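You operate a simulated robot arm through the tools that you are given. There is no shell and no other tool. Be economical: measure what you need, move in short steps, check, and stop when the job is done.

Carry out the task below with a simulated robot arm. There is one attempt and no reset: what you move stays moved.

## Task
Tip out the wide jar and refill it to its blue line.
Fine: tip it into the steel sink first; tap off; stand it on the steel table. Set down upright: wide jar.

Only the result counts: the job must be done as asked and must still hold three seconds after the hand-in. Knocking over, shifting, dropping, spilling or breaking anything else fails it.

## Robot
A 7-joint arm with a two-finger gripper on a trunk, on a base that drives. Base frame: it is fixed to the floor where the robot stands at the start and does not move with it; the origin is under the middle of the robot, x ahead of it, y to its left, z up; the surface under the hand at the start is at about z = 0.64. Lengths are in m, angles in degrees, forces in N, time in s.
With the tool pointing down near the work surface it reaches from about 0.18 to 0.7 m from the robot's upright axis, wherever it stands. Its first joint turns from -166.0 to 166.0 degrees. Places, roughly: narrow jar [-1.75, 0, 0.5]; tap lever [0.7, 0, 1]; top of the steel table [-1.5, 0.1, 0.9]; wide jar (9x9x9 cm) [0.2, -0.4, 0.9]. Payload 2.94 kg.
The tool frame sits at the grasp point between the pads (the TCP): z along the fingers, y along the line on which they close. The tips reach 0.03 m beyond it. Largest opening 0.138 m; the body of the gripper starts 0.109 m behind the TCP.
Orientation is told as [roll, pitch, yaw] about the base's x, y, z axes, in that order, counted from this pose: with the fingers straight down and closing along the base's y, the tool's x points along the base's -x, its y along +y and its z along -z.

## Interface
- The arm moves only by the tool move_arm. Its argument "targets" is a list of rows, each a list of 3 entries, a list of its own where there are three numbers: the shift along the tool's x, y, z in m, then the turn, a rotation vector about the tool's x, y, z in degrees, then the closure in counts, from 0 (fully open) to 255 (shut). In form: [[[dx, dy, dz], [wx, wy, wz], gripper], ...]. A call has 1 to 12 rows; each row shifts and turns the commanded pose from where the row before left it, along the tool's axes as they then stand. Rows are played at 5 a second. More than 0.05 m and 8.6 degrees between two rows, or a gripper value outside its range, and nothing of the call is played. Where a pose cannot be reached the arm comes as near as it can. A force on the tool above 40 N (or 10 N above the force at the start of the call, whichever is more), or a blocked arm, ends the call early, and 0.2 s more pass. Each finger halts on what it meets, pressing with about 30 N; the grip force reading is that of the motor and also rises with nothing between the fingers. The clock runs only during rows and for 0.2 s after the last one: add rows that do not move to give the fingers time. It gives the time, the measured TCP pose, the force on the tool (base axes), the opening and the grip force at its end, in the units of the frame above (readings bear some noise), with the torque about the TCP (base axes, N m) and any sound that the robot's microphone picked up, and new pictures: "show" is both (left out), scene, wrist or none.
- Cameras (640 x 400 px; columns grow to the right, rows downward): "scene" is now at [-0.0149, 0.0746, 1.5854]; the picture's right is [-0.67, -0.75, 0.00], its down [-0.42, 0.37, -0.83] and it looks along [0.62, -0.55, -0.56] (base axes); focal length 250 px, centre (320, 200). "wrist" rides on the gripper at [0.071, 0.019, -0.146] in the tool frame; the picture's right is [-0.26, 0.96, 0.00], its down [-0.85, -0.23, -0.48] and it looks along [-0.46, -0.12, 0.88] (tool axes); focal length 280 px, centre (320, 200). There is no depth. A picture from a camera that has moved, and an enlarged one, comes with that camera's place and axes in the base frame and with its lens.
- slide_trunk(by): slides the trunk up (or, below 0, down) by that many m; the arm and the scene camera ride with it, the base frame stays. It gives what a move gives, with no picture.
- steer(legs): drives the robot by 1 to 6 legs, each [ahead, left, turn to the left] in m, m and degrees, along the robot's own axes; the way and the turn of a leg run together, so that a leg with both is an arc; at most 1.5 m and 180 degrees a leg. The arm and the cameras ride along, it lands a little off, and it stops where it bumps. It gives what a move gives, and a new picture of the scene camera.
- head_to(pan, tilt): turns the head with the scene camera to pan (to the left, within 86 degrees either way) and tilt (down, from -29 to 69), counted from straight ahead of the robot. It gives what a move gives, and a new picture of the scene camera.
- close_up(camera, box): a new picture of the part [left, top, right, bottom] of that camera's present view, enlarged. The clock stands still meanwhile.
- sign_off(): hands the job in; it is judged then, once.

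Work in short steps. Places have to be worked out from the pictures, the camera data and where the tool is seen: move nearer, look again, correct. Check each grasp and each placing, and mend what went wrong. You have 120 turns and 260 pictures in all, those below and enlarged ones among them. Open the gripper and draw the arm clear of the work before you hand the job in, unless the task says otherwise; then end with one line.

The tools are called after ">>>" as name(argument=value, ...) on one line, values as JSON. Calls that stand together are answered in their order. move_arm: Moves the arm, as the interface text tells. Its arguments: {"type":"object","properties":{"targets":{"type":"array","items":{"type":"array"}},"show":{"type":"string","enum":["both","scene","wrist","none"]}},"required":["targets"]} The other tools are called the same way: slide_trunk (by) slides the trunk up or down; steer (legs) drives the base; head_to (pan, tilt) turns the head that bears the scene camera; close_up (camera, box) takes an enlarged picture of a part of a camera's view; sign_off () hands the job in.

At the start:

```text
clock: 0.0
tcp_pos: [0.4313, -0.0108, 1.3512]
ee_rot: [0.0, 0.0, 0.0]
ft_force: [-0.2, 0.2, 0.1]
wrist_torque: [0.02, 0.0, 0.0]
opening: 0.1382
finger_force: 0.0
trunk travel left (down, up): [-0.425, 0.029]
robot x, y, heading: [-0.0004, -0.0032, -0.0]
head pan, tilt: [-41.8, 34.2]
```

scene: 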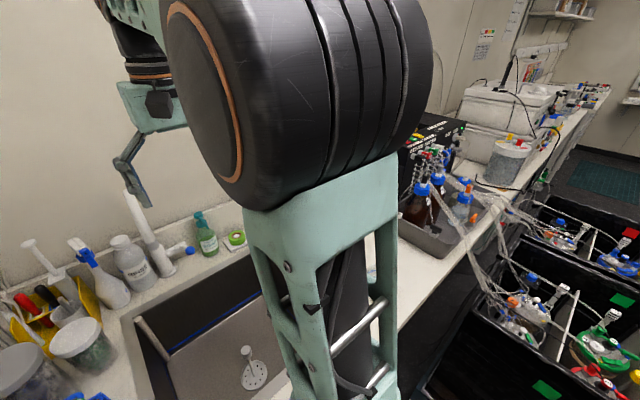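
wrist: 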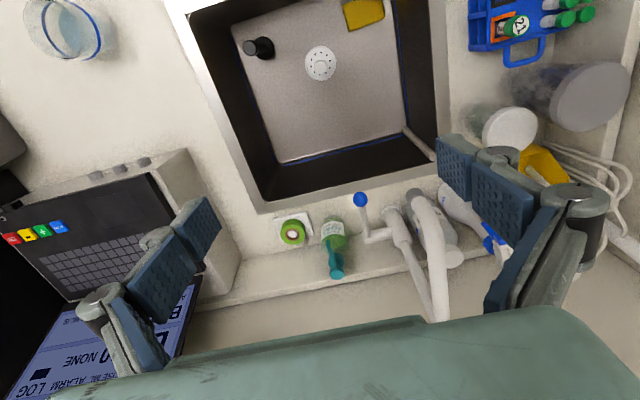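

The wrist view shows the sink, the blue tap lever and a glass jar with a blue line at the right of the sink. I'll look straight down at the counter with the head to learn the layout.

>>> head_to(pan=-70, tilt=50)

>>> head_to(pan=0, tilt=45)

>>> close_up(camera="wrist", box=[0, 0, 320, 200])

>>> close_up(camera="wrist", box=[220, 130, 540, 330])

```text
clock: 0.9
tcp_pos: [0.4325, -0.011, 1.3523]
ee_rot: [0.0, -0.1, 0.0]
ft_force: [-1.2, 0.0, -0.6]
wrist_torque: [-0.02, -0.02, 0.01]
opening: 0.1378
finger_force: 0.1
trunk travel left (down, up): [-0.425, 0.029]
robot x, y, heading: [0.0002, -0.0018, 0.2]
head pan, tilt: [-70.0, 50.0]
camera scene: at [-0.0545, 0.0612, 1.5624], right [-0.94, -0.34, 0.0], down [-0.26, 0.72, -0.64], along [0.22, -0.6, -0.77], focal length 250 px, centre (320, 200)
```

scene: 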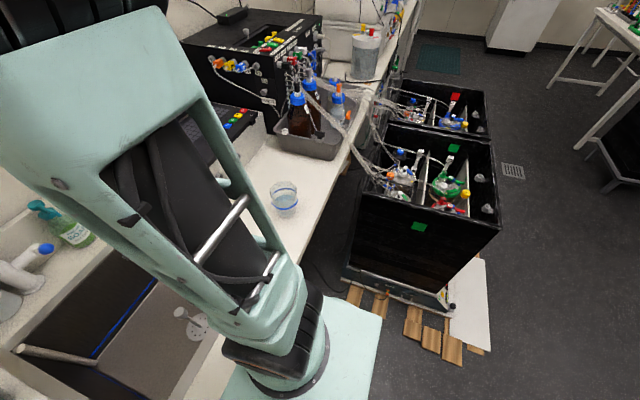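

```text
clock: 2.3
tcp_pos: [0.4324, -0.0106, 1.3515]
ee_rot: [0.0, 0.0, 0.1]
ft_force: [0.3, 0.1, -0.8]
wrist_torque: [-0.04, 0.0, 0.01]
opening: 0.1376
finger_force: 0.0
trunk travel left (down, up): [-0.425, 0.029]
robot x, y, heading: [-0.0039, -0.0023, 0.1]
head pan, tilt: [0.0, 45.0]
camera scene: at [0.0004, 0.1335, 1.5693], right [0.0, -1.0, 0.0], down [-0.71, 0.0, -0.71], along [0.71, 0.0, -0.71], focal length 250 px, centre (320, 200)
```

scene: 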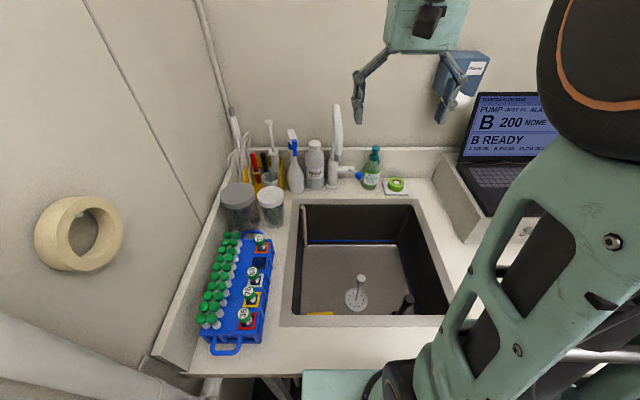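

```text
2.00 times, centred on (160, 100) of wrist
camera zoom: at [0.3609, 0.0084, 1.4974], right [0.26, 0.96, 0.0], down [0.85, -0.23, 0.48], along [0.46, -0.12, -0.88], focal length 561 px, centre (640, 400)
```

zoom: 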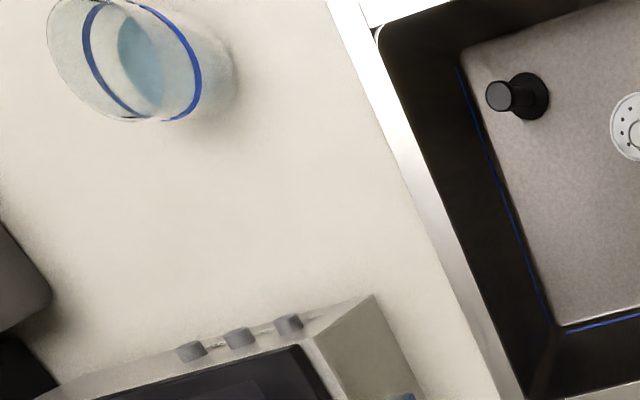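

```text
2.00 times, centred on (380, 230) of wrist
camera zoom: at [0.3609, 0.0084, 1.4974], right [0.26, 0.96, 0.0], down [0.85, -0.23, 0.48], along [0.46, -0.12, -0.88], focal length 561 px, centre (200, 140)
```

zoom: 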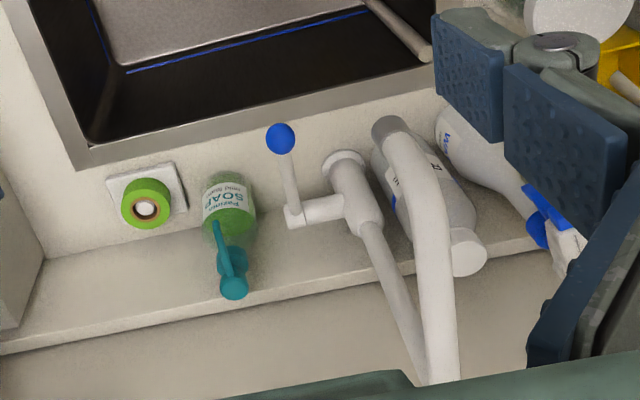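

The jar contains some liquid; the tap stands behind the sink with the lever on its right. I zoom the scene camera on the tap and sink.

>>> close_up(camera="scene", box=[260, 90, 440, 202])

>>> close_up(camera="scene", box=[270, 180, 470, 330])

```text
3.56 times, centred on (350, 146) of scene
camera zoom: at [0.0004, 0.1335, 1.5693], right [0.0, -1.0, 0.0], down [-0.71, 0.0, -0.71], along [0.71, 0.0, -0.71], focal length 888 px, centre (213, 392)
```

zoom: 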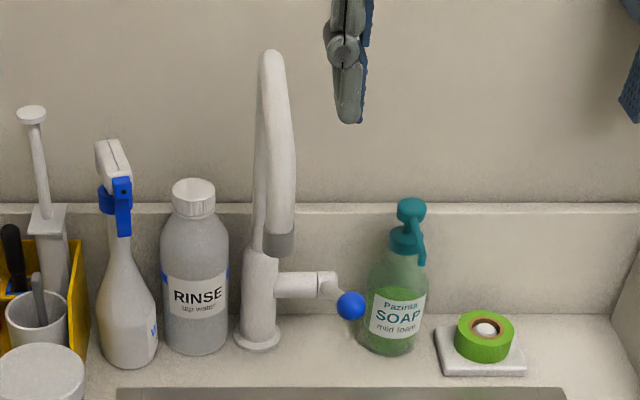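

```text
2.67 times, centred on (370, 255) of scene
camera zoom: at [0.0004, 0.1335, 1.5693], right [0.0, -1.0, 0.0], down [-0.71, 0.0, -0.71], along [0.71, 0.0, -0.71], focal length 666 px, centre (187, 53)
```

zoom: 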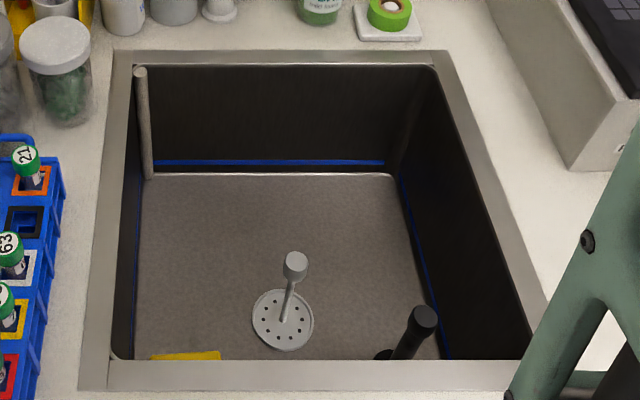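

I triangulate: nozzle ≈ [0.561, 0.085, 1.163], lever ball ≈ [0.595, 0.017, 1.081], sink floor 0.64, jar ≈ [0.232, -0.387], counter ≈ 0.9. Moving the open hand above the jar at the present height.

>>> move_arm(targets=[[[0.0222, -0.0418, 0], [0, 0, 0], 0], [[0.0222, -0.0418, 0], [0, 0, 0], 0], [[0.0222, -0.0418, 0], [0, 0, 0], 0], [[0.0222, -0.0418, 0], [0, 0, 0], 0], [[0.0222, -0.0418, 0], [0, 0, 0], 0], [[0.0222, -0.0418, 0], [0, 0, 0], 0], [[0.0222, -0.0418, 0], [0, 0, 0], 0], [[0.0222, -0.0418, 0], [0, 0, 0], 0], [[0.0222, -0.0418, 0], [0, 0, 0], 0], [[0, 0, 0], [0, 0, 0], 0]], show="both")

```text
clock: 4.5
tcp_pos: [0.2346, -0.386, 1.3511]
ee_rot: [0.0, 0.0, 0.0]
ft_force: [0.4, 1.0, -0.7]
wrist_torque: [-0.02, 0.02, 0.0]
opening: 0.1381
finger_force: 0.0
trunk travel left (down, up): [-0.425, 0.029]
robot x, y, heading: [-0.0, 0.0, 0.0]
head pan, tilt: [0.0, 45.0]
camera scene: at [0.0004, 0.1341, 1.5693], right [0.0, -1.0, 0.0], down [-0.71, 0.0, -0.71], along [0.71, 0.0, -0.71], focal length 250 px, centre (320, 200)
camera wrist: at [0.1621, -0.3666, 1.4966], right [0.26, 0.97, 0.0], down [0.85, -0.23, 0.48], along [0.46, -0.12, -0.88], focal length 280 px, centre (320, 200)
```

scene: 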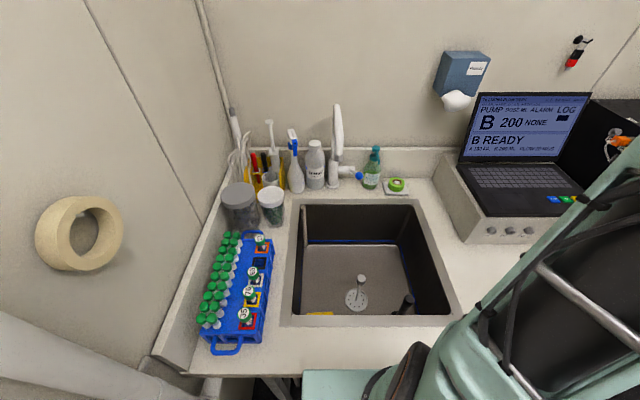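
wrist: 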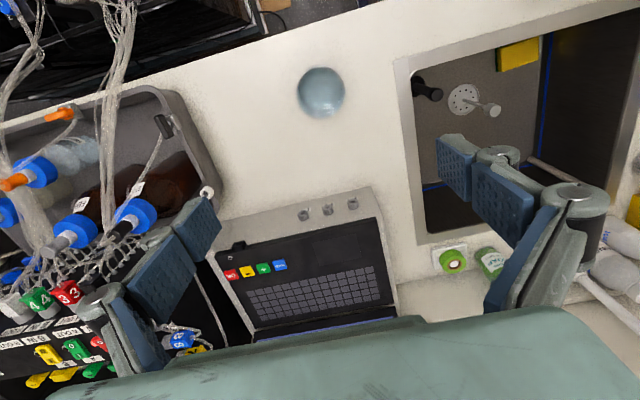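

The jar comes out at [0.230, -0.381]. I descend to z≈1.06 and check.

>>> move_arm(targets=[[[0.003, 0.004, 0.048], [0, 0, 0], 0], [[0, 0, 0.049], [0, 0, 0], 0], [[0, 0, 0.049], [0, 0, 0], 0], [[0, 0, 0.049], [0, 0, 0], 0], [[0, 0, 0.049], [0, 0, 0], 0], [[0, 0, 0.046], [0, 0, 0], 0], [[0, 0, 0], [0, 0, 0], 0]], show="wrist")

>>> head_to(pan=-65, tilt=50)

```text
clock: 6.1
tcp_pos: [0.2293, -0.382, 1.0608]
ee_rot: [0.0, 0.0, 0.0]
ft_force: [0.2, -0.2, 0.5]
wrist_torque: [0.02, 0.02, 0.0]
opening: 0.1382
finger_force: 0.1
trunk travel left (down, up): [-0.425, 0.029]
robot x, y, heading: [-0.0, 0.0034, 0.2]
head pan, tilt: [0.0, 45.0]
camera wrist: at [0.1583, -0.3638, 1.2068], right [0.26, 0.96, 0.0], down [0.85, -0.23, 0.48], along [0.46, -0.12, -0.88], focal length 280 px, centre (320, 200)
```

wrist: 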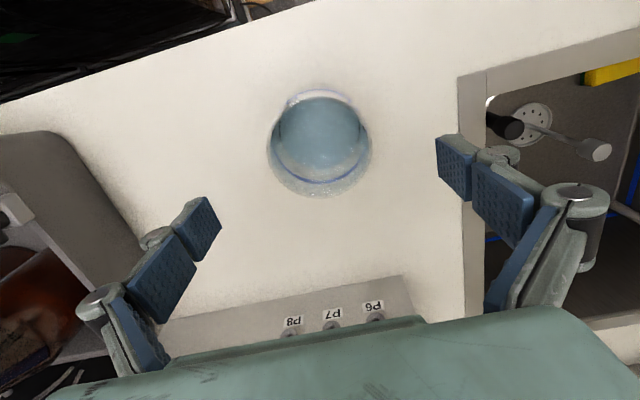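

```text
clock: 7.5
tcp_pos: [0.2293, -0.3836, 1.0617]
ee_rot: [0.0, 0.0, 0.0]
ft_force: [0.1, 0.0, -0.3]
wrist_torque: [0.02, 0.02, 0.01]
opening: 0.1379
finger_force: 0.0
trunk travel left (down, up): [-0.425, 0.029]
robot x, y, heading: [-0.0014, -0.0034, 0.1]
head pan, tilt: [-65.0, 50.0]
camera scene: at [-0.0483, 0.0638, 1.5624], right [-0.91, -0.42, 0.0], down [-0.32, 0.69, -0.64], along [0.27, -0.58, -0.77], focal length 250 px, centre (320, 200)
```

scene: 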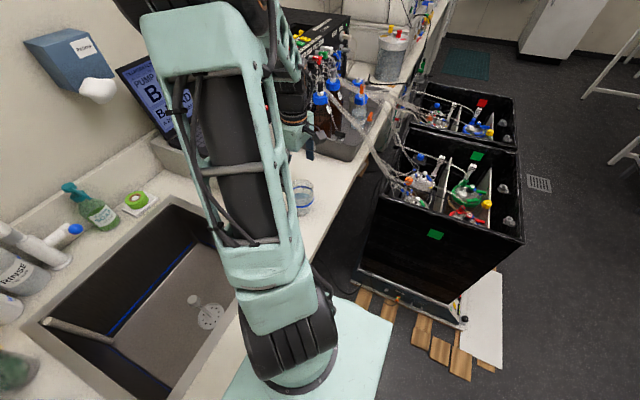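

The jar lies centred between the fingers, rim near z≈0.97. I descend 0.09 and check.

>>> move_arm(targets=[[[0.003, 0.001, 0.045], [0, 0, 0], 0], [[0, 0, 0.045], [0, 0, 0], 0], [[0, 0, 0], [0, 0, 0], 0]], show="both")

>>> close_up(camera="scene", box=[240, 120, 400, 220])

```text
clock: 8.3
tcp_pos: [0.2259, -0.3822, 0.9726]
ee_rot: [0.0, 0.1, 0.0]
ft_force: [0.0, 0.7, -0.3]
wrist_torque: [0.0, 0.01, -0.01]
opening: 0.1381
finger_force: 0.0
trunk travel left (down, up): [-0.425, 0.029]
robot x, y, heading: [-0.0018, -0.0033, -0.0]
head pan, tilt: [-65.0, 50.0]
camera scene: at [-0.0484, 0.0639, 1.5624], right [-0.91, -0.42, 0.0], down [-0.32, 0.69, -0.64], along [0.27, -0.58, -0.77], focal length 250 px, centre (320, 200)
camera wrist: at [0.155, -0.363, 1.1179], right [0.26, 0.96, 0.0], down [0.85, -0.23, 0.48], along [0.46, -0.12, -0.88], focal length 280 px, centre (320, 200)
```

scene: 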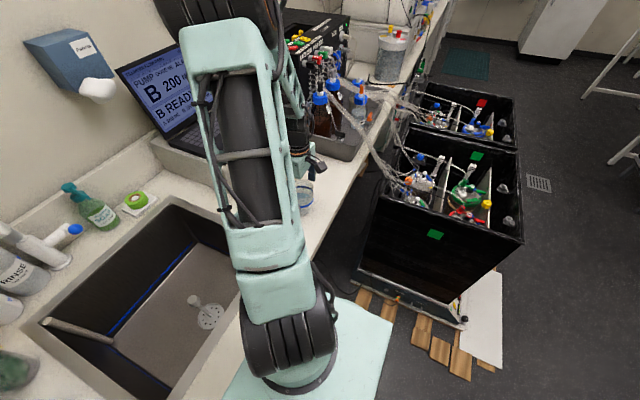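
wrist: 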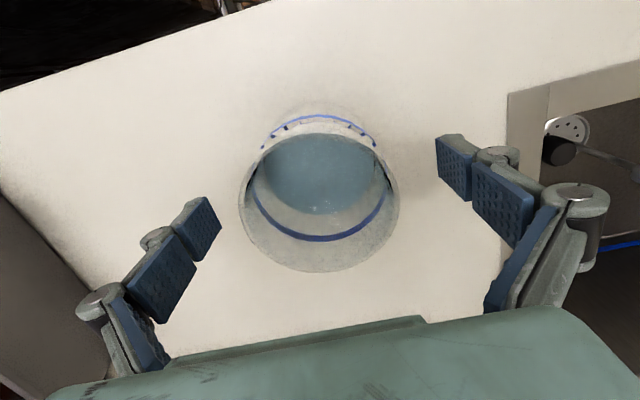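

```text
4.00 times, centred on (320, 170) of scene
camera zoom: at [-0.0484, 0.0639, 1.5624], right [-0.91, -0.42, 0.0], down [-0.32, 0.69, -0.64], along [0.27, -0.58, -0.77], focal length 999 px, centre (320, 320)
```

zoom: 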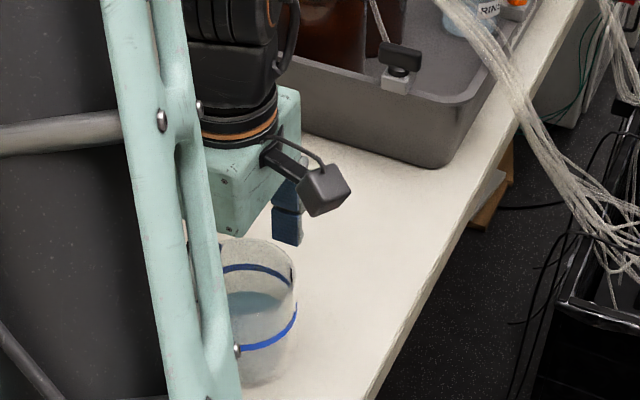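

Rim is at ≈0.98, centred at [0.227, -0.382]. I go down to mid-jar height and close.

>>> move_arm(targets=[[[-0.001, 0, 0.035], [0, 0, 0], 0], [[0, 0, 0], [0, 0, 0], 0], [[0, 0, 0], [0, 0, 0], 80], [[0, 0, 0], [0, 0, 0], 110], [[0, 0, 0], [0, 0, 0], 140], [[0, 0, 0], [0, 0, 0], 140], [[0, 0, 0], [0, 0, 0], 140]], show="wrist")

```text
clock: 9.9
tcp_pos: [0.2282, -0.383, 0.9377]
ee_rot: [-0.1, 0.1, 0.0]
ft_force: [0.0, -2.0, 3.5]
wrist_torque: [0.0, 0.05, -0.03]
opening: 0.0826
finger_force: 30.3
trunk travel left (down, up): [-0.425, 0.029]
robot x, y, heading: [-0.0002, 0.0036, -0.1]
head pan, tilt: [-65.0, 50.0]
camera wrist: at [0.1565, -0.3634, 1.0828], right [0.26, 0.96, 0.0], down [0.85, -0.23, 0.48], along [0.46, -0.13, -0.88], focal length 280 px, centre (320, 200)
```

wrist: 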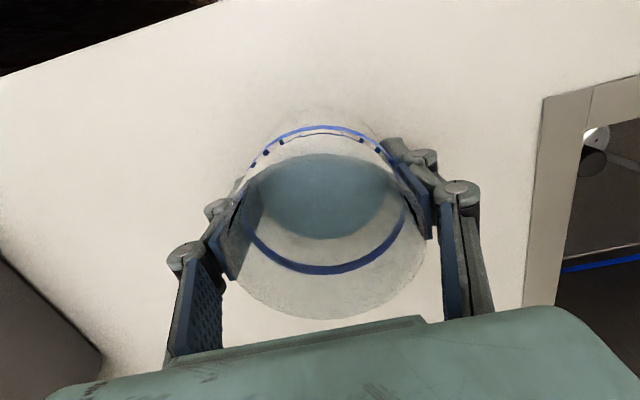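

Gripped at 0.083 with 30 N. Lifting gently.

>>> move_arm(targets=[[[0, 0, -0.01], [0, 0, 0], 140], [[0, 0, -0.025], [0, 0, 0], 140], [[0, 0, -0.03], [0, 0, 0], 140], [[0, 0, -0.03], [0, 0, 0], 140], [[0, 0, -0.03], [0, 0, 0], 140], [[0, 0, -0.03], [0, 0, 0], 140], [[0, 0, -0.03], [0, 0, 0], 140], [[0, 0, -0.02], [0, 0, 0], 140], [[0, 0, 0], [0, 0, 0], 140]], show="wrist")

```text
clock: 11.9
tcp_pos: [0.2279, -0.3825, 1.1416]
ee_rot: [0.0, 0.0, 0.0]
ft_force: [-0.7, 0.6, -3.0]
wrist_torque: [0.03, 0.03, 0.05]
opening: 0.0827
finger_force: 29.9
trunk travel left (down, up): [-0.425, 0.029]
robot x, y, heading: [-0.0003, 0.0018, -0.2]
head pan, tilt: [-65.0, 50.0]
camera wrist: at [0.1565, -0.363, 1.2878], right [0.26, 0.97, 0.0], down [0.85, -0.23, 0.48], along [0.46, -0.12, -0.88], focal length 280 px, centre (320, 200)
```

wrist: 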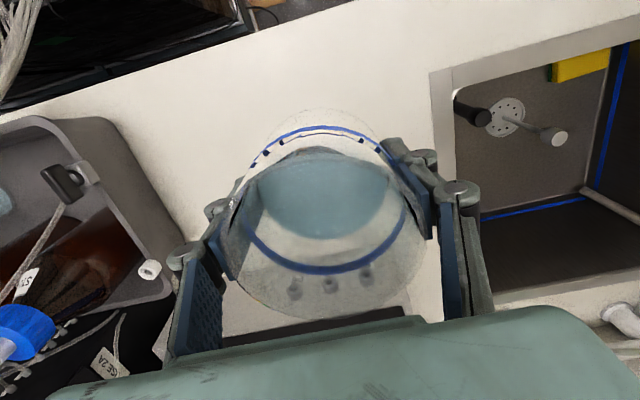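

Held firmly, ~3 N. Carrying it over the sink to [0.47, -0.08, 1.14], clear of tap and lever.

>>> move_arm(targets=[[[-0.012, 0.015, 0], [0, 0, 0], 140], [[-0.022, 0.028, 0], [0, 0, 0], 140], [[-0.022, 0.028, 0], [0, 0, 0], 140], [[-0.022, 0.028, 0], [0, 0, 0], 140], [[-0.022, 0.028, 0], [0, 0, 0], 140], [[-0.022, 0.028, 0], [0, 0, 0], 140], [[-0.022, 0.028, 0], [0, 0, 0], 140], [[-0.022, 0.028, 0], [0, 0, 0], 140], [[-0.022, 0.028, 0], [0, 0, 0], 140], [[-0.022, 0.028, 0], [0, 0, 0], 140], [[-0.022, 0.028, 0], [0, 0, 0], 140], [[-0.01, 0.01, 0], [0, 0, 0], 140]], show="wrist")

>>> head_to(pan=0, tilt=45)

```text
clock: 14.5
tcp_pos: [0.4688, -0.0775, 1.1418]
ee_rot: [0.0, 0.0, 0.0]
ft_force: [-0.7, -0.5, -1.7]
wrist_torque: [0.0, 0.0, -0.01]
opening: 0.0828
finger_force: 30.5
trunk travel left (down, up): [-0.425, 0.029]
robot x, y, heading: [-0.0041, 0.0005, 0.0]
head pan, tilt: [-65.0, 50.0]
camera wrist: at [0.398, -0.0572, 1.2871], right [0.26, 0.96, 0.0], down [0.85, -0.23, 0.48], along [0.46, -0.12, -0.88], focal length 280 px, centre (320, 200)
```

wrist: 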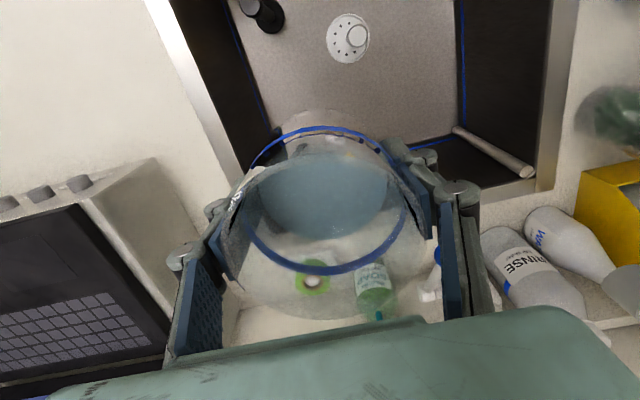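

```text
clock: 15.9
tcp_pos: [0.4684, -0.0771, 1.1416]
ee_rot: [0.0, 0.0, 0.1]
ft_force: [0.2, 0.5, -2.9]
wrist_torque: [-0.01, 0.0, 0.03]
opening: 0.0826
finger_force: 30.1
trunk travel left (down, up): [-0.425, 0.029]
robot x, y, heading: [-0.0006, -0.0007, -0.2]
head pan, tilt: [0.0, 45.0]
camera scene: at [0.0007, 0.1335, 1.5693], right [0.0, -1.0, 0.0], down [-0.71, 0.0, -0.71], along [0.71, 0.0, -0.71], focal length 250 px, centre (320, 200)
```

scene: 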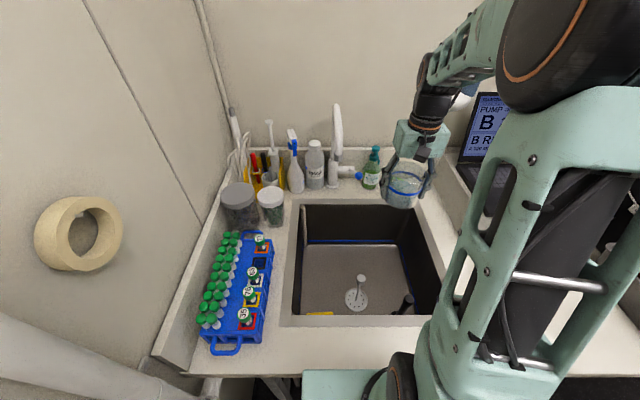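

Tilting in steps about the closing axis, fingers swinging forward; first 40°.

>>> move_arm(targets=[[[0, 0, 0], [0, -8, 0], 140], [[0, 0, 0], [0, -8, 0], 140], [[0, 0, 0], [0, -8, 0], 140], [[0, 0, 0], [0, -8, 0], 140], [[0, 0, 0], [0, -8, 0], 140], [[0, 0, 0], [0, 0, 0], 140]], show="both")

```text
clock: 17.3
tcp_pos: [0.4676, -0.0767, 1.1339]
ee_rot: [0.0, -38.9, -0.1]
ft_force: [-0.3, -0.5, -3.4]
wrist_torque: [0.0, -0.01, -0.05]
opening: 0.0829
finger_force: 30.1
trunk travel left (down, up): [-0.425, 0.029]
robot x, y, heading: [0.0003, 0.0013, 0.1]
head pan, tilt: [0.0, 45.0]
camera scene: at [0.0036, 0.1257, 1.5754], right [-0.09, -1.0, 0.0], down [-0.65, 0.06, -0.76], along [0.75, -0.07, -0.65], focal length 250 px, centre (320, 200)
camera wrist: at [0.321, -0.0577, 1.2016], right [0.21, 0.96, 0.16], down [0.36, -0.23, 0.9], along [0.91, -0.13, -0.4], focal length 280 px, centre (320, 200)
```

scene: 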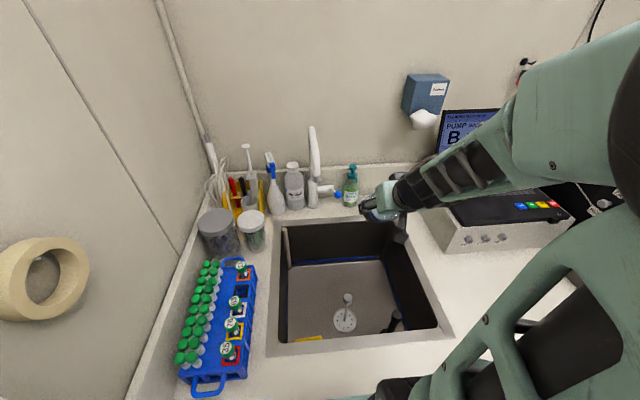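
wrist: 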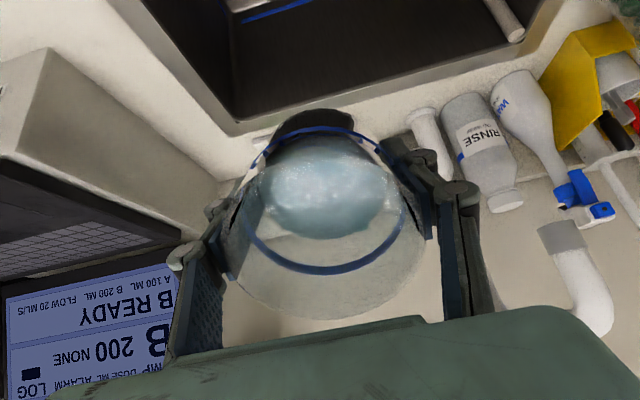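

The tilt nudged the head – the elbow is folding too near the robot. I level the jar again, then back the base up to give the arm room.

>>> move_arm(targets=[[[0, 0, 0], [0, 8, 0], 140], [[0, 0, 0], [0, 8, 0], 140], [[0, 0, 0], [0, 8, 0], 140], [[0, 0, 0], [0, 8, 0], 140], [[0, 0, 0], [0, 8, 0], 140], [[0, 0, 0], [0, 0, 0], 140]], show="none")

>>> steer(legs=[[-0.2, 0, 0]])

```text
clock: 18.7
tcp_pos: [0.4695, -0.0767, 1.1417]
ee_rot: [0.0, 0.1, 0.1]
ft_force: [0.7, 0.8, -2.6]
wrist_torque: [0.01, 0.02, 0.0]
opening: 0.0827
finger_force: 30.3
trunk travel left (down, up): [-0.425, 0.029]
robot x, y, heading: [0.0045, 0.001, 0.2]
head pan, tilt: [0.0, 45.0]
```

```text
clock: 20.3
tcp_pos: [0.2699, -0.0769, 1.1417]
ee_rot: [0.0, 0.1, 0.0]
ft_force: [-0.7, -0.2, -3.2]
wrist_torque: [0.02, -0.03, 0.01]
opening: 0.0827
finger_force: 29.7
trunk travel left (down, up): [-0.425, 0.029]
robot x, y, heading: [-0.1964, 0.0, 0.1]
head pan, tilt: [0.0, 45.0]
camera scene: at [-0.1994, 0.1335, 1.5693], right [0.0, -1.0, 0.0], down [-0.71, 0.0, -0.71], along [0.71, 0.0, -0.71], focal length 250 px, centre (320, 200)
```

scene: 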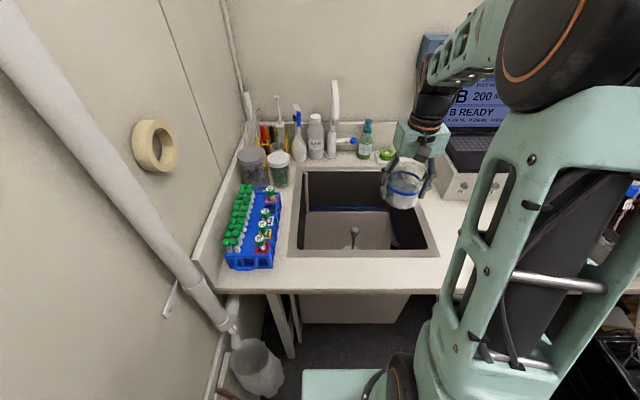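

Base is back by 0.2 m. Moving the arm forward again over the sink, then tilting to 40°.

>>> move_arm(targets=[[[-0.02, 0, 0], [0, 0, 0], 140], [[-0.04, 0, 0], [0, 0, 0], 140], [[-0.04, 0, 0], [0, 0, 0], 140], [[-0.04, 0, 0], [0, 0, 0], 140], [[-0.04, 0, 0], [0, 0, 0], 140], [[-0.02, 0, 0], [0, 0, 0], 140], [[0, 0, 0], [0, -8, 0], 140], [[0, 0, 0], [0, -8, 0], 140], [[0, 0, 0], [0, -8, 0], 140], [[0, 0, 0], [0, -8, 0], 140], [[0, 0, 0], [0, -8, 0], 140], [[0, 0, 0], [0, 0, 0], 140]], show="scene")

```text
clock: 22.9
tcp_pos: [0.4694, -0.0761, 1.1414]
ee_rot: [-0.1, -39.9, 0.1]
ft_force: [-0.2, -0.2, -2.3]
wrist_torque: [-0.04, 0.04, 0.04]
opening: 0.0826
finger_force: 30.3
trunk travel left (down, up): [-0.425, 0.029]
robot x, y, heading: [-0.1993, -0.0017, 0.2]
head pan, tilt: [0.0, 45.0]
camera scene: at [-0.1985, 0.1336, 1.5693], right [0.0, -1.0, 0.0], down [-0.71, 0.0, -0.71], along [0.71, 0.0, -0.71], focal length 250 px, centre (320, 200)
```

scene: 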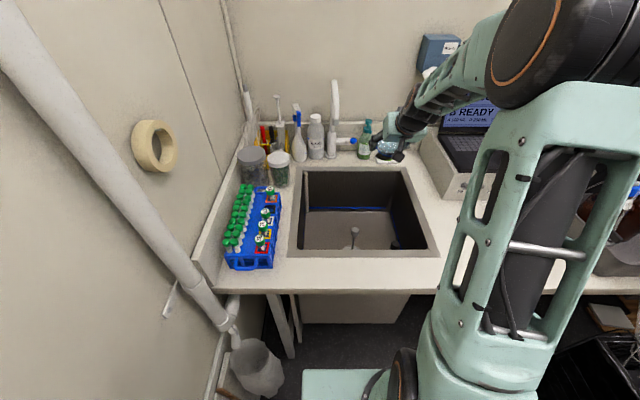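

No head contact now. Continuing the tilt to pour, slowly.

>>> move_arm(targets=[[[0, 0, 0], [0, -6, 0], 140], [[0, 0, 0], [0, -6, 0], 140], [[0, 0, 0], [0, -6, 0], 140], [[0, 0, 0], [0, -6, 0], 140], [[0, 0, 0], [0, -6, 0], 140], [[0, 0, 0], [0, 0, 0], 140], [[0, 0, 0], [0, 0, 0], 140]], show="both")

```text
clock: 24.5
tcp_pos: [0.471, -0.0768, 1.1423]
ee_rot: [0.1, -70.0, 0.0]
ft_force: [-0.1, 0.0, -2.4]
wrist_torque: [0.01, 0.02, 0.0]
opening: 0.083
finger_force: 30.1
trunk travel left (down, up): [-0.425, 0.029]
robot x, y, heading: [-0.2017, 0.0029, 0.2]
head pan, tilt: [0.0, 45.0]
camera scene: at [-0.1987, 0.1335, 1.5693], right [0.0, -1.0, 0.0], down [-0.71, 0.0, -0.71], along [0.71, 0.0, -0.71], focal length 250 px, centre (320, 200)
camera wrist: at [0.3089, -0.0574, 1.1246], right [0.09, 0.97, 0.25], down [-0.16, -0.23, 0.96], along [0.98, -0.12, 0.13], focal length 280 px, centre (320, 200)
```

scene: 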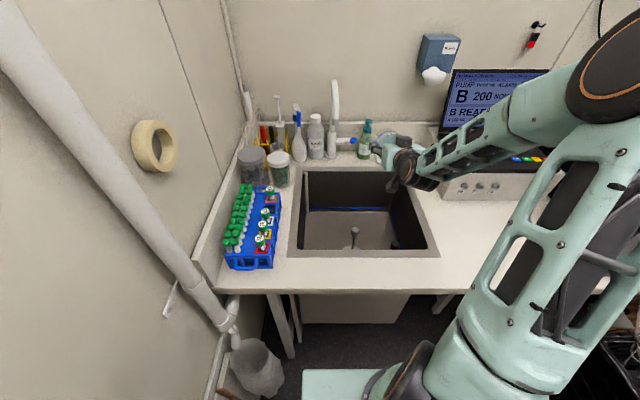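
wrist: 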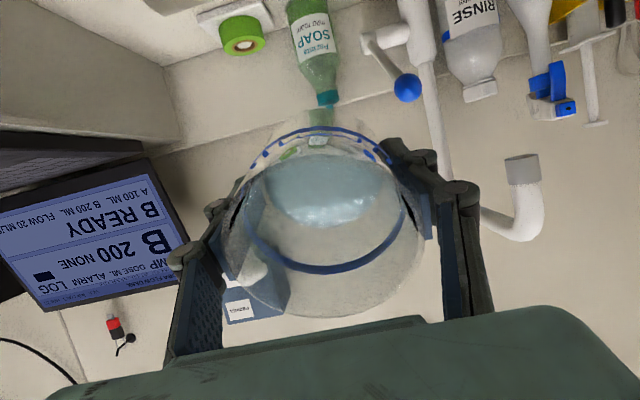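

Continuing to ~118°, with waiting rows for it to drain.

>>> move_arm(targets=[[[0, 0, 0], [0, -6, 0], 140], [[0, 0, 0], [0, -6, 0], 140], [[0, 0, 0], [0, -6, 0], 140], [[0, 0, 0], [0, -6, 0], 140], [[0, 0, 0], [0, -6, 0], 140], [[0, 0, 0], [0, -6, 0], 140], [[0, 0, 0], [0, -6, 0], 140], [[0, 0, 0], [0, -6, 0], 140], [[0, 0, 0], [0, 0, 0], 140], [[0, 0, 0], [0, 0, 0], 140], [[0, 0, 0], [0, 0, 0], 140], [[0, 0, 0], [0, 0, 0], 140]], show="both")

```text
clock: 27.1
tcp_pos: [0.4699, -0.078, 1.1421]
ee_rot: [-180.0, -62.0, -180.0]
ft_force: [-1.2, 0.4, -1.3]
wrist_torque: [-0.02, 0.04, 0.01]
opening: 0.0826
finger_force: 30.1
trunk travel left (down, up): [-0.425, 0.029]
robot x, y, heading: [-0.1984, 0.0009, 0.2]
head pan, tilt: [0.0, 45.0]
camera scene: at [-0.1988, 0.1335, 1.5693], right [0.0, -1.0, 0.0], down [-0.71, 0.0, -0.71], along [0.71, 0.0, -0.71], focal length 250 px, centre (320, 200)
camera wrist: at [0.3747, -0.0575, 1.0107], right [-0.12, 0.96, 0.23], down [-0.82, -0.23, 0.53], along [0.56, -0.12, 0.82], focal length 280 px, centre (320, 200)
```

scene: 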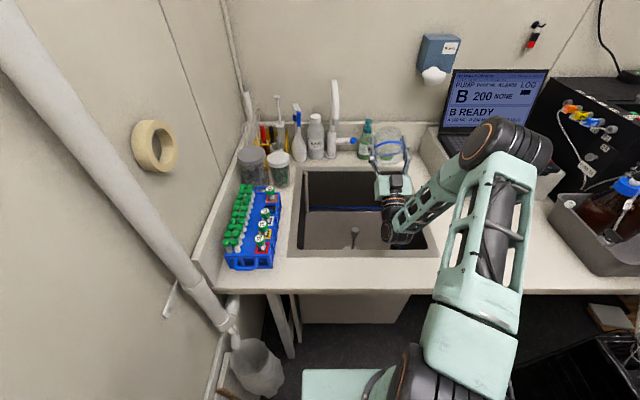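
wrist: 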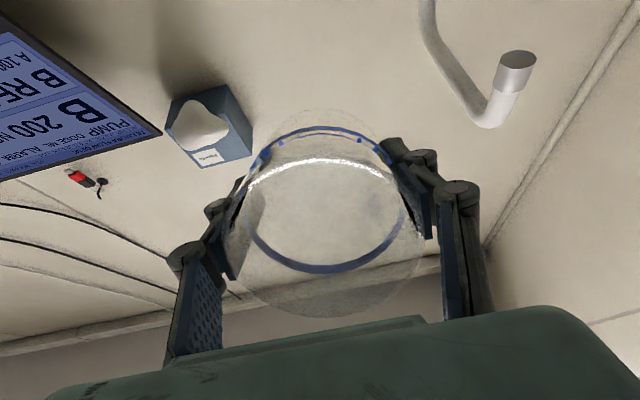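

The jar looks empty and the weight has dropped. I wait a second more, then begin to level it.

>>> move_arm(targets=[[[0, 0, 0], [0, -6, 0], 140], [[0, 0, 0], [0, -6, 0], 140], [[0, 0, 0], [0, 0, 0], 140], [[0, 0, 0], [0, 0, 0], 140], [[0, 0, 0], [0, 0, 0], 140], [[0, 0, 0], [0, 0, 0], 140], [[0, 0, 0], [0, 8, 0], 140], [[0, 0, 0], [0, 8, 0], 140], [[0, 0, 0], [0, 8, 0], 140], [[0, 0, 0], [0, 8, 0], 140], [[0, 0, 0], [0, 8, 0], 140], [[0, 0, 0], [0, 8, 0], 140]], show="none")

>>> move_arm(targets=[[[0, 0, 0], [0, 8.2, 0], 140], [[0, 0, 0], [0, 8.2, 0], 140], [[0, 0, 0], [0, 8.2, 0], 140], [[0, 0, 0], [0, 8.2, 0], 140], [[0, 0, 0], [0, 8.2, 0], 140], [[0, 0, 0], [0, 8.2, 0], 140], [[0, 0, 0], [0, 8.2, 0], 140], [[0, 0, 0], [0, 8.2, 0], 140], [[0, 0, 0], [0, 8.2, 0], 140], [[0, 0, 0], [0, 8.2, 0], 140], [[0, 0, 0], [0, 0, 0], 140]], show="both")

```text
clock: 29.7
tcp_pos: [0.4682, -0.0761, 1.1415]
ee_rot: [-0.1, -81.7, 0.2]
ft_force: [-0.4, 1.5, -2.9]
wrist_torque: [-0.01, 0.0, 0.01]
opening: 0.0825
finger_force: 30.0
trunk travel left (down, up): [-0.425, 0.029]
robot x, y, heading: [-0.1955, 0.0018, 0.1]
head pan, tilt: [0.0, 45.0]
```

```text
clock: 32.1
tcp_pos: [0.4692, -0.0762, 1.143]
ee_rot: [0.0, 0.1, 0.2]
ft_force: [-0.8, 0.5, -1.9]
wrist_torque: [-0.01, 0.01, -0.01]
opening: 0.0825
finger_force: 29.8
trunk travel left (down, up): [-0.425, 0.029]
robot x, y, heading: [-0.1996, 0.0007, -0.0]
head pan, tilt: [0.0, 45.0]
camera scene: at [-0.1992, 0.1335, 1.5693], right [0.0, -1.0, 0.0], down [-0.71, 0.0, -0.71], along [0.71, 0.0, -0.71], focal length 250 px, centre (320, 200)
camera wrist: at [0.3988, -0.0572, 1.2877], right [0.26, 0.97, 0.0], down [0.85, -0.23, 0.48], along [0.46, -0.12, -0.88], focal length 280 px, centre (320, 200)
```

scene: 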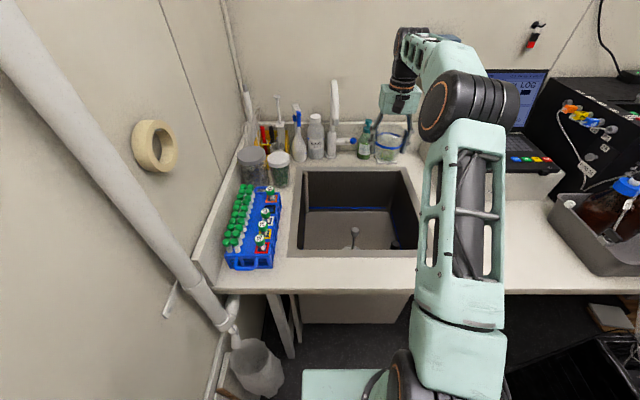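
wrist: 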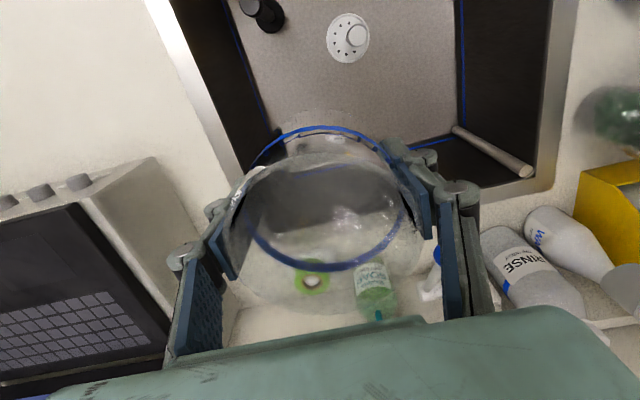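

The jar is empty. Next: draw the arm back 0.1, drive ahead 0.1 so the far side of the sink is in reach, then look at the sink from the head.

>>> move_arm(targets=[[[0.033, 0, 0], [0, 0, 0], 140], [[0.033, 0, 0], [0, 0, 0], 140], [[0.033, 0, 0], [0, 0, 0], 140], [[0, 0, 0], [0, 0, 0], 140]], show="none")

>>> steer(legs=[[0.1, 0, 0]])

>>> head_to(pan=0, tilt=55)

```text
clock: 33.1
tcp_pos: [0.3709, -0.078, 1.1421]
ee_rot: [-0.1, -0.1, 0.0]
ft_force: [-0.3, -0.5, -0.9]
wrist_torque: [-0.01, 0.0, 0.02]
opening: 0.0825
finger_force: 30.0
trunk travel left (down, up): [-0.425, 0.029]
robot x, y, heading: [-0.2004, 0.0007, 0.1]
head pan, tilt: [0.0, 45.0]
```

```text
clock: 34.2
tcp_pos: [0.472, -0.0755, 1.1411]
ee_rot: [0.0, 0.1, 0.1]
ft_force: [1.0, 0.8, -1.6]
wrist_torque: [0.0, 0.01, -0.02]
opening: 0.0829
finger_force: 30.1
trunk travel left (down, up): [-0.425, 0.029]
robot x, y, heading: [-0.1011, -0.0013, 0.4]
head pan, tilt: [0.0, 45.0]
camera scene: at [-0.0981, 0.1336, 1.5693], right [0.0, -1.0, 0.0], down [-0.71, 0.0, -0.71], along [0.71, 0.0, -0.71], focal length 250 px, centre (320, 200)
```

scene: 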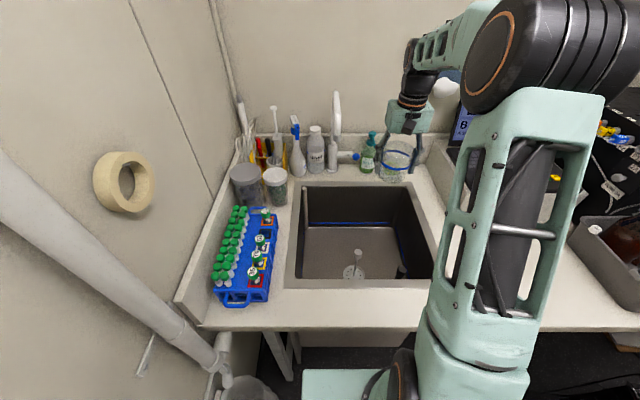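

```text
clock: 34.9
tcp_pos: [0.4719, -0.0763, 1.1419]
ee_rot: [0.0, -0.1, 0.2]
ft_force: [0.9, -0.1, -0.9]
wrist_torque: [0.0, 0.03, 0.0]
opening: 0.0824
finger_force: 30.3
trunk travel left (down, up): [-0.425, 0.029]
robot x, y, heading: [-0.0962, -0.0016, 0.2]
head pan, tilt: [0.0, 55.0]
camera scene: at [-0.1082, 0.1336, 1.5559], right [0.0, -1.0, 0.0], down [-0.82, 0.0, -0.57], along [0.57, 0.0, -0.82], focal length 250 px, centre (320, 200)
```

scene: 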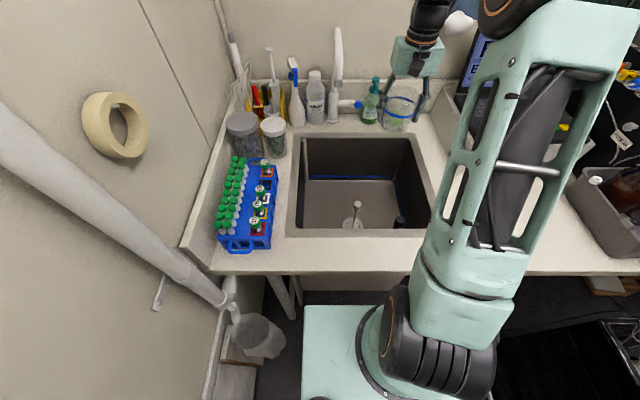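

Sink floor is confirmed at 0.64. I lower the jar vertically at [0.48, -0.08] to z≈0.78, then check.

>>> move_arm(targets=[[[-0.01, -0.004, 0.03], [0, 0, 0], 140], [[0, 0, 0.04], [0, 0, 0], 140], [[0, 0, 0.04], [0, 0, 0], 140], [[0, 0, 0.04], [0, 0, 0], 140], [[0, 0, 0.04], [0, 0, 0], 140], [[0, 0, 0.04], [0, 0, 0], 140], [[0, 0, 0.04], [0, 0, 0], 140], [[0, 0, 0.04], [0, 0, 0], 140], [[0, 0, 0.03], [0, 0, 0], 140], [[0, 0, 0.02], [0, 0, 0], 140], [[0, 0, 0], [0, 0, 0], 140]], show="both")

```text
clock: 37.3
tcp_pos: [0.4813, -0.0806, 0.7807]
ee_rot: [0.0, -0.1, 0.1]
ft_force: [0.5, -0.2, -1.0]
wrist_torque: [-0.02, -0.03, 0.02]
opening: 0.0826
finger_force: 29.5
trunk travel left (down, up): [-0.425, 0.029]
robot x, y, heading: [-0.0979, 0.0008, 0.0]
head pan, tilt: [0.0, 55.0]
camera scene: at [-0.1083, 0.1336, 1.5559], right [0.0, -1.0, 0.0], down [-0.82, 0.0, -0.57], along [0.57, 0.0, -0.82], focal length 250 px, centre (320, 200)
camera wrist: at [0.4093, -0.0606, 0.9265], right [0.26, 0.97, 0.0], down [0.85, -0.23, 0.48], along [0.46, -0.12, -0.88], focal length 280 px, centre (320, 200)
```

scene: 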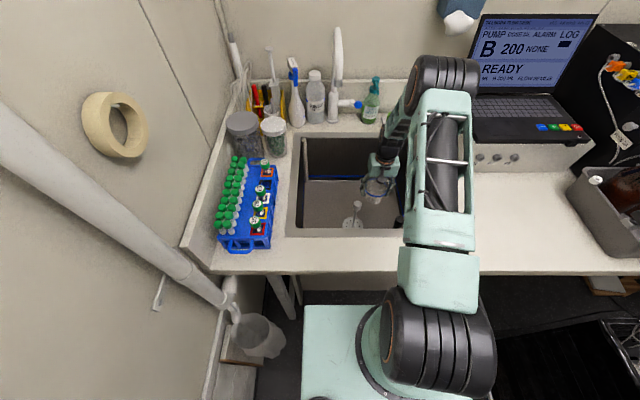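
wrist: 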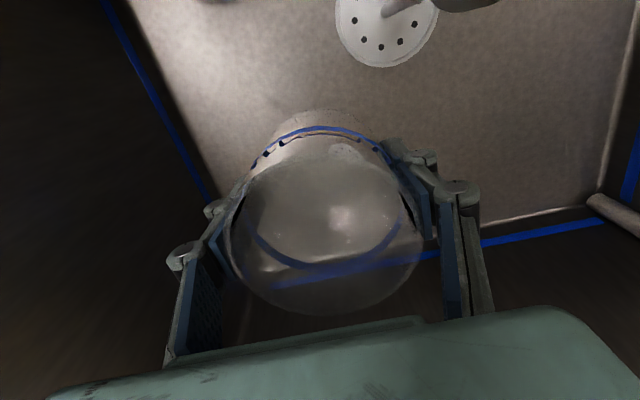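

Clear inside the sink. Lowering slowly until the floor is felt.

>>> move_arm(targets=[[[0, 0, 0.03], [0, 0, 0], 140], [[0, 0, 0.03], [0, 0, 0], 140], [[0, 0, 0.018], [0, 0, 0], 140], [[0, 0, 0.006], [0, 0, 0], 140], [[0, 0, 0.004], [0, 0, 0], 140], [[0, 0, 0], [0, 0, 0], 140]], show="wrist")

```text
clock: 38.7
tcp_pos: [0.4811, -0.0806, 0.6929]
ee_rot: [0.1, 0.1, 0.1]
ft_force: [-0.4, -0.9, -1.2]
wrist_torque: [0.02, 0.01, 0.02]
opening: 0.0829
finger_force: 30.2
trunk travel left (down, up): [-0.425, 0.029]
robot x, y, heading: [-0.1022, 0.0021, 0.1]
head pan, tilt: [0.0, 55.0]
camera wrist: at [0.4093, -0.061, 0.8389], right [0.26, 0.97, 0.0], down [0.85, -0.23, 0.48], along [0.46, -0.12, -0.88], focal length 280 px, centre (320, 200)
```

wrist: 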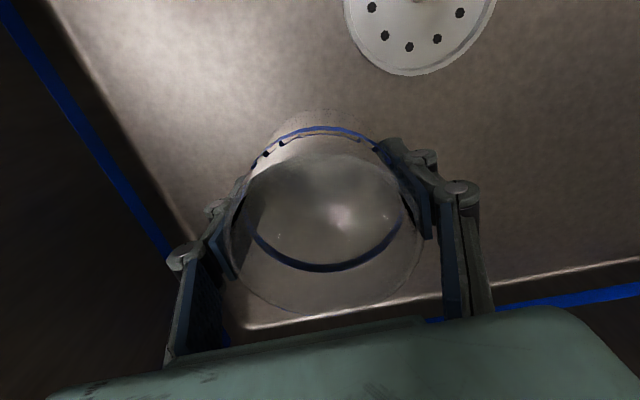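

No contact yet at 0.693. Continuing in small steps.

>>> move_arm(targets=[[[0, 0, 0.002], [0, 0, 0], 140], [[0, 0, 0.002], [0, 0, 0], 140], [[0, 0, 0], [0, 0, 0], 140]], show="none")

>>> move_arm(targets=[[[0, 0, 0.002], [0, 0, 0], 140], [[0, 0, 0.001], [0, 0, 0], 140], [[0, 0, 0], [0, 0, 0], 140]], show="none")

```text
clock: 39.5
tcp_pos: [0.4807, -0.0812, 0.6894]
ee_rot: [0.0, -0.1, 0.1]
ft_force: [-0.3, -0.2, -1.2]
wrist_torque: [0.04, 0.0, 0.01]
opening: 0.0827
finger_force: 29.7
trunk travel left (down, up): [-0.425, 0.029]
robot x, y, heading: [-0.0966, -0.0018, -0.3]
head pan, tilt: [0.0, 55.0]
```

```text
clock: 40.3
tcp_pos: [0.4806, -0.0815, 0.6876]
ee_rot: [0.1, 0.0, 0.1]
ft_force: [0.5, -0.1, -1.1]
wrist_torque: [0.03, -0.02, 0.0]
opening: 0.0827
finger_force: 29.6
trunk travel left (down, up): [-0.425, 0.029]
robot x, y, heading: [-0.1007, -0.001, 0.1]
head pan, tilt: [0.0, 55.0]
```

>>> move_arm(targets=[[[0, 0, 0.002], [0, 0, 0], 140], [[0, 0, 0.001], [0, 0, 0], 140], [[0, 0, 0], [0, 0, 0], 140]], show="none")

>>> move_arm(targets=[[[0, 0, 0.002], [0, 0, 0], 140], [[0, 0, 0.001], [0, 0, 0], 140], [[0, 0, 0], [0, 0, 0], 140]], show="none")

```text
clock: 41.1
tcp_pos: [0.4813, -0.0795, 0.6834]
ee_rot: [0.0, 0.0, 0.1]
ft_force: [-0.1, 0.1, -1.4]
wrist_torque: [0.0, -0.03, 0.03]
opening: 0.0828
finger_force: 29.9
trunk travel left (down, up): [-0.425, 0.029]
robot x, y, heading: [-0.0993, 0.0009, -0.2]
head pan, tilt: [0.0, 55.0]
```

```text
clock: 41.9
tcp_pos: [0.4809, -0.0805, 0.6814]
ee_rot: [-0.1, 0.0, 0.1]
ft_force: [-0.6, -0.5, -0.1]
wrist_torque: [0.0, 0.02, 0.02]
opening: 0.0828
finger_force: 30.0
trunk travel left (down, up): [-0.425, 0.029]
robot x, y, heading: [-0.1015, -0.0007, 0.0]
head pan, tilt: [0.0, 55.0]
```

Force is starting to change; two more small steps.

>>> move_arm(targets=[[[0, 0, 0.0015], [0, 0, 0], 140], [[0, 0, 0], [0, 0, 0], 140]], show="none")

>>> move_arm(targets=[[[0, 0, 0.0015], [0, 0, 0], 140], [[0, 0, 0], [0, 0, 0], 140]], show="wrist")

```text
clock: 42.5
tcp_pos: [0.4805, -0.0803, 0.6808]
ee_rot: [0.0, -0.1, 0.1]
ft_force: [-2.3, 1.8, 10.1]
wrist_torque: [-0.37, 0.2, -0.06]
opening: 0.0825
finger_force: 29.4
trunk travel left (down, up): [-0.425, 0.029]
robot x, y, heading: [-0.101, -0.0007, 0.0]
head pan, tilt: [0.0, 55.0]
```

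```text
clock: 43.1
tcp_pos: [0.4817, -0.0804, 0.6793]
ee_rot: [0.0, -0.2, 0.1]
ft_force: [-2.6, 1.0, 19.9]
wrist_torque: [0.05, 0.12, 0.0]
opening: 0.0827
finger_force: 29.6
trunk travel left (down, up): [-0.425, 0.029]
robot x, y, heading: [-0.1026, -0.003, 0.0]
head pan, tilt: [0.0, 55.0]
camera wrist: at [0.4085, -0.0607, 0.8251], right [0.26, 0.97, 0.0], down [0.85, -0.23, 0.48], along [0.46, -0.12, -0.88], focal length 280 px, centre (320, 200)
```

wrist: 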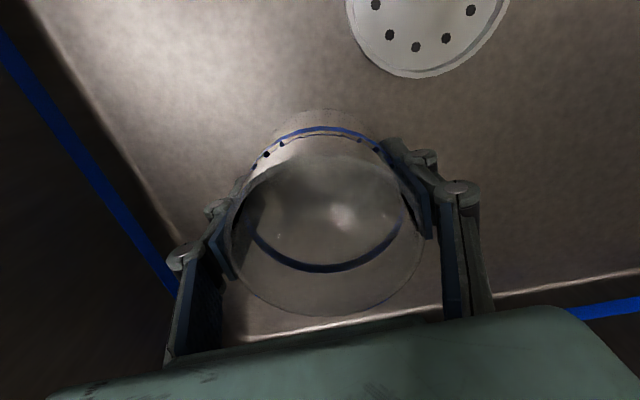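

Jar stands on the sink floor (contact at TCP 0.681). I relieve the load, open, tilt the hand 32° about the closing axis, so the wrist will stay clear of the spout, and regrip.

>>> move_arm(targets=[[[0, 0, -0.002], [0, 0, 0], 140], [[0, 0, 0], [0, 0, 0], 90], [[0, 0, 0], [0, 0, 0], 40], [[0, 0, 0], [0, 0, 0], 0], [[0, 0, -0.01], [0, 0, 0], 0], [[0, 0, 0], [0, 0, 0], 0]], show="wrist")

>>> move_arm(targets=[[[0, 0, 0], [0, -8, 0], 0], [[0, 0, 0], [0, -8, 0], 0], [[0, 0, 0], [0, -8, 0], 0], [[0, 0, 0], [0, -8, 0], 0], [[0, 0, 0], [0, 0, 0], 0]], show="both")

```text
clock: 44.5
tcp_pos: [0.4802, -0.0796, 0.6887]
ee_rot: [0.0, 0.0, 0.1]
ft_force: [-0.5, -0.1, -0.5]
wrist_torque: [-0.02, 0.01, 0.06]
opening: 0.138
finger_force: 0.2
trunk travel left (down, up): [-0.425, 0.029]
robot x, y, heading: [-0.101, -0.0033, 0.3]
head pan, tilt: [0.0, 55.0]
camera wrist: at [0.4087, -0.0607, 0.8355], right [0.26, 0.97, 0.0], down [0.85, -0.23, 0.48], along [0.46, -0.12, -0.88], focal length 280 px, centre (320, 200)
```

wrist: 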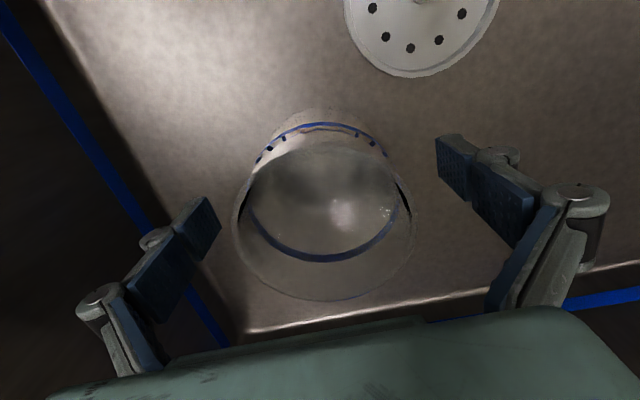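

```text
clock: 45.7
tcp_pos: [0.4805, -0.0802, 0.6897]
ee_rot: [0.0, -32.1, 0.1]
ft_force: [0.0, 0.1, 0.0]
wrist_torque: [0.02, 0.03, 0.01]
opening: 0.1381
finger_force: 0.0
trunk travel left (down, up): [-0.425, 0.029]
robot x, y, heading: [-0.0979, 0.0024, 0.2]
head pan, tilt: [0.0, 55.0]
camera scene: at [-0.1084, 0.1336, 1.5559], right [0.0, -1.0, 0.0], down [-0.82, 0.0, -0.57], along [0.57, 0.0, -0.82], focal length 250 px, centre (320, 200)
camera wrist: at [0.3421, -0.0611, 0.7757], right [0.22, 0.97, 0.14], down [0.47, -0.23, 0.85], along [0.86, -0.12, -0.5], focal length 280 px, centre (320, 200)
```

scene: 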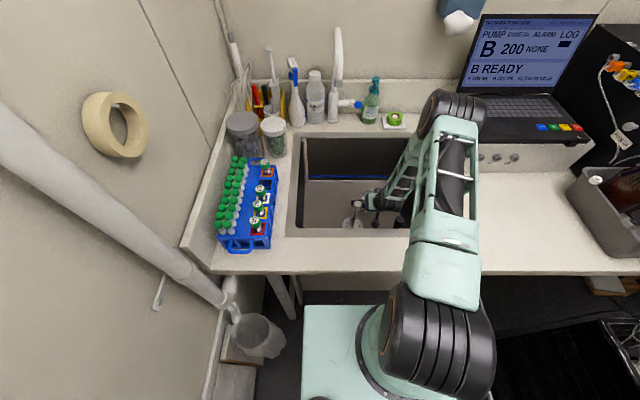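
wrist: 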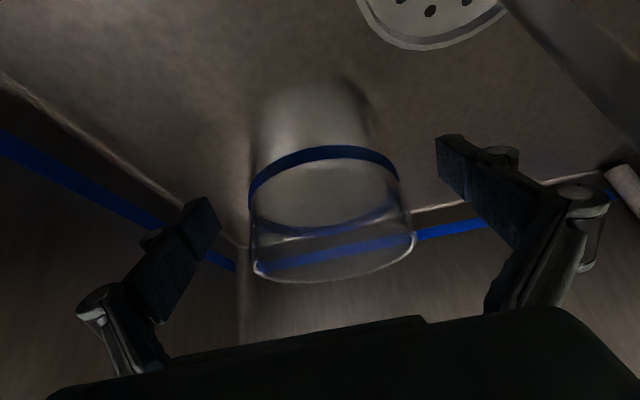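

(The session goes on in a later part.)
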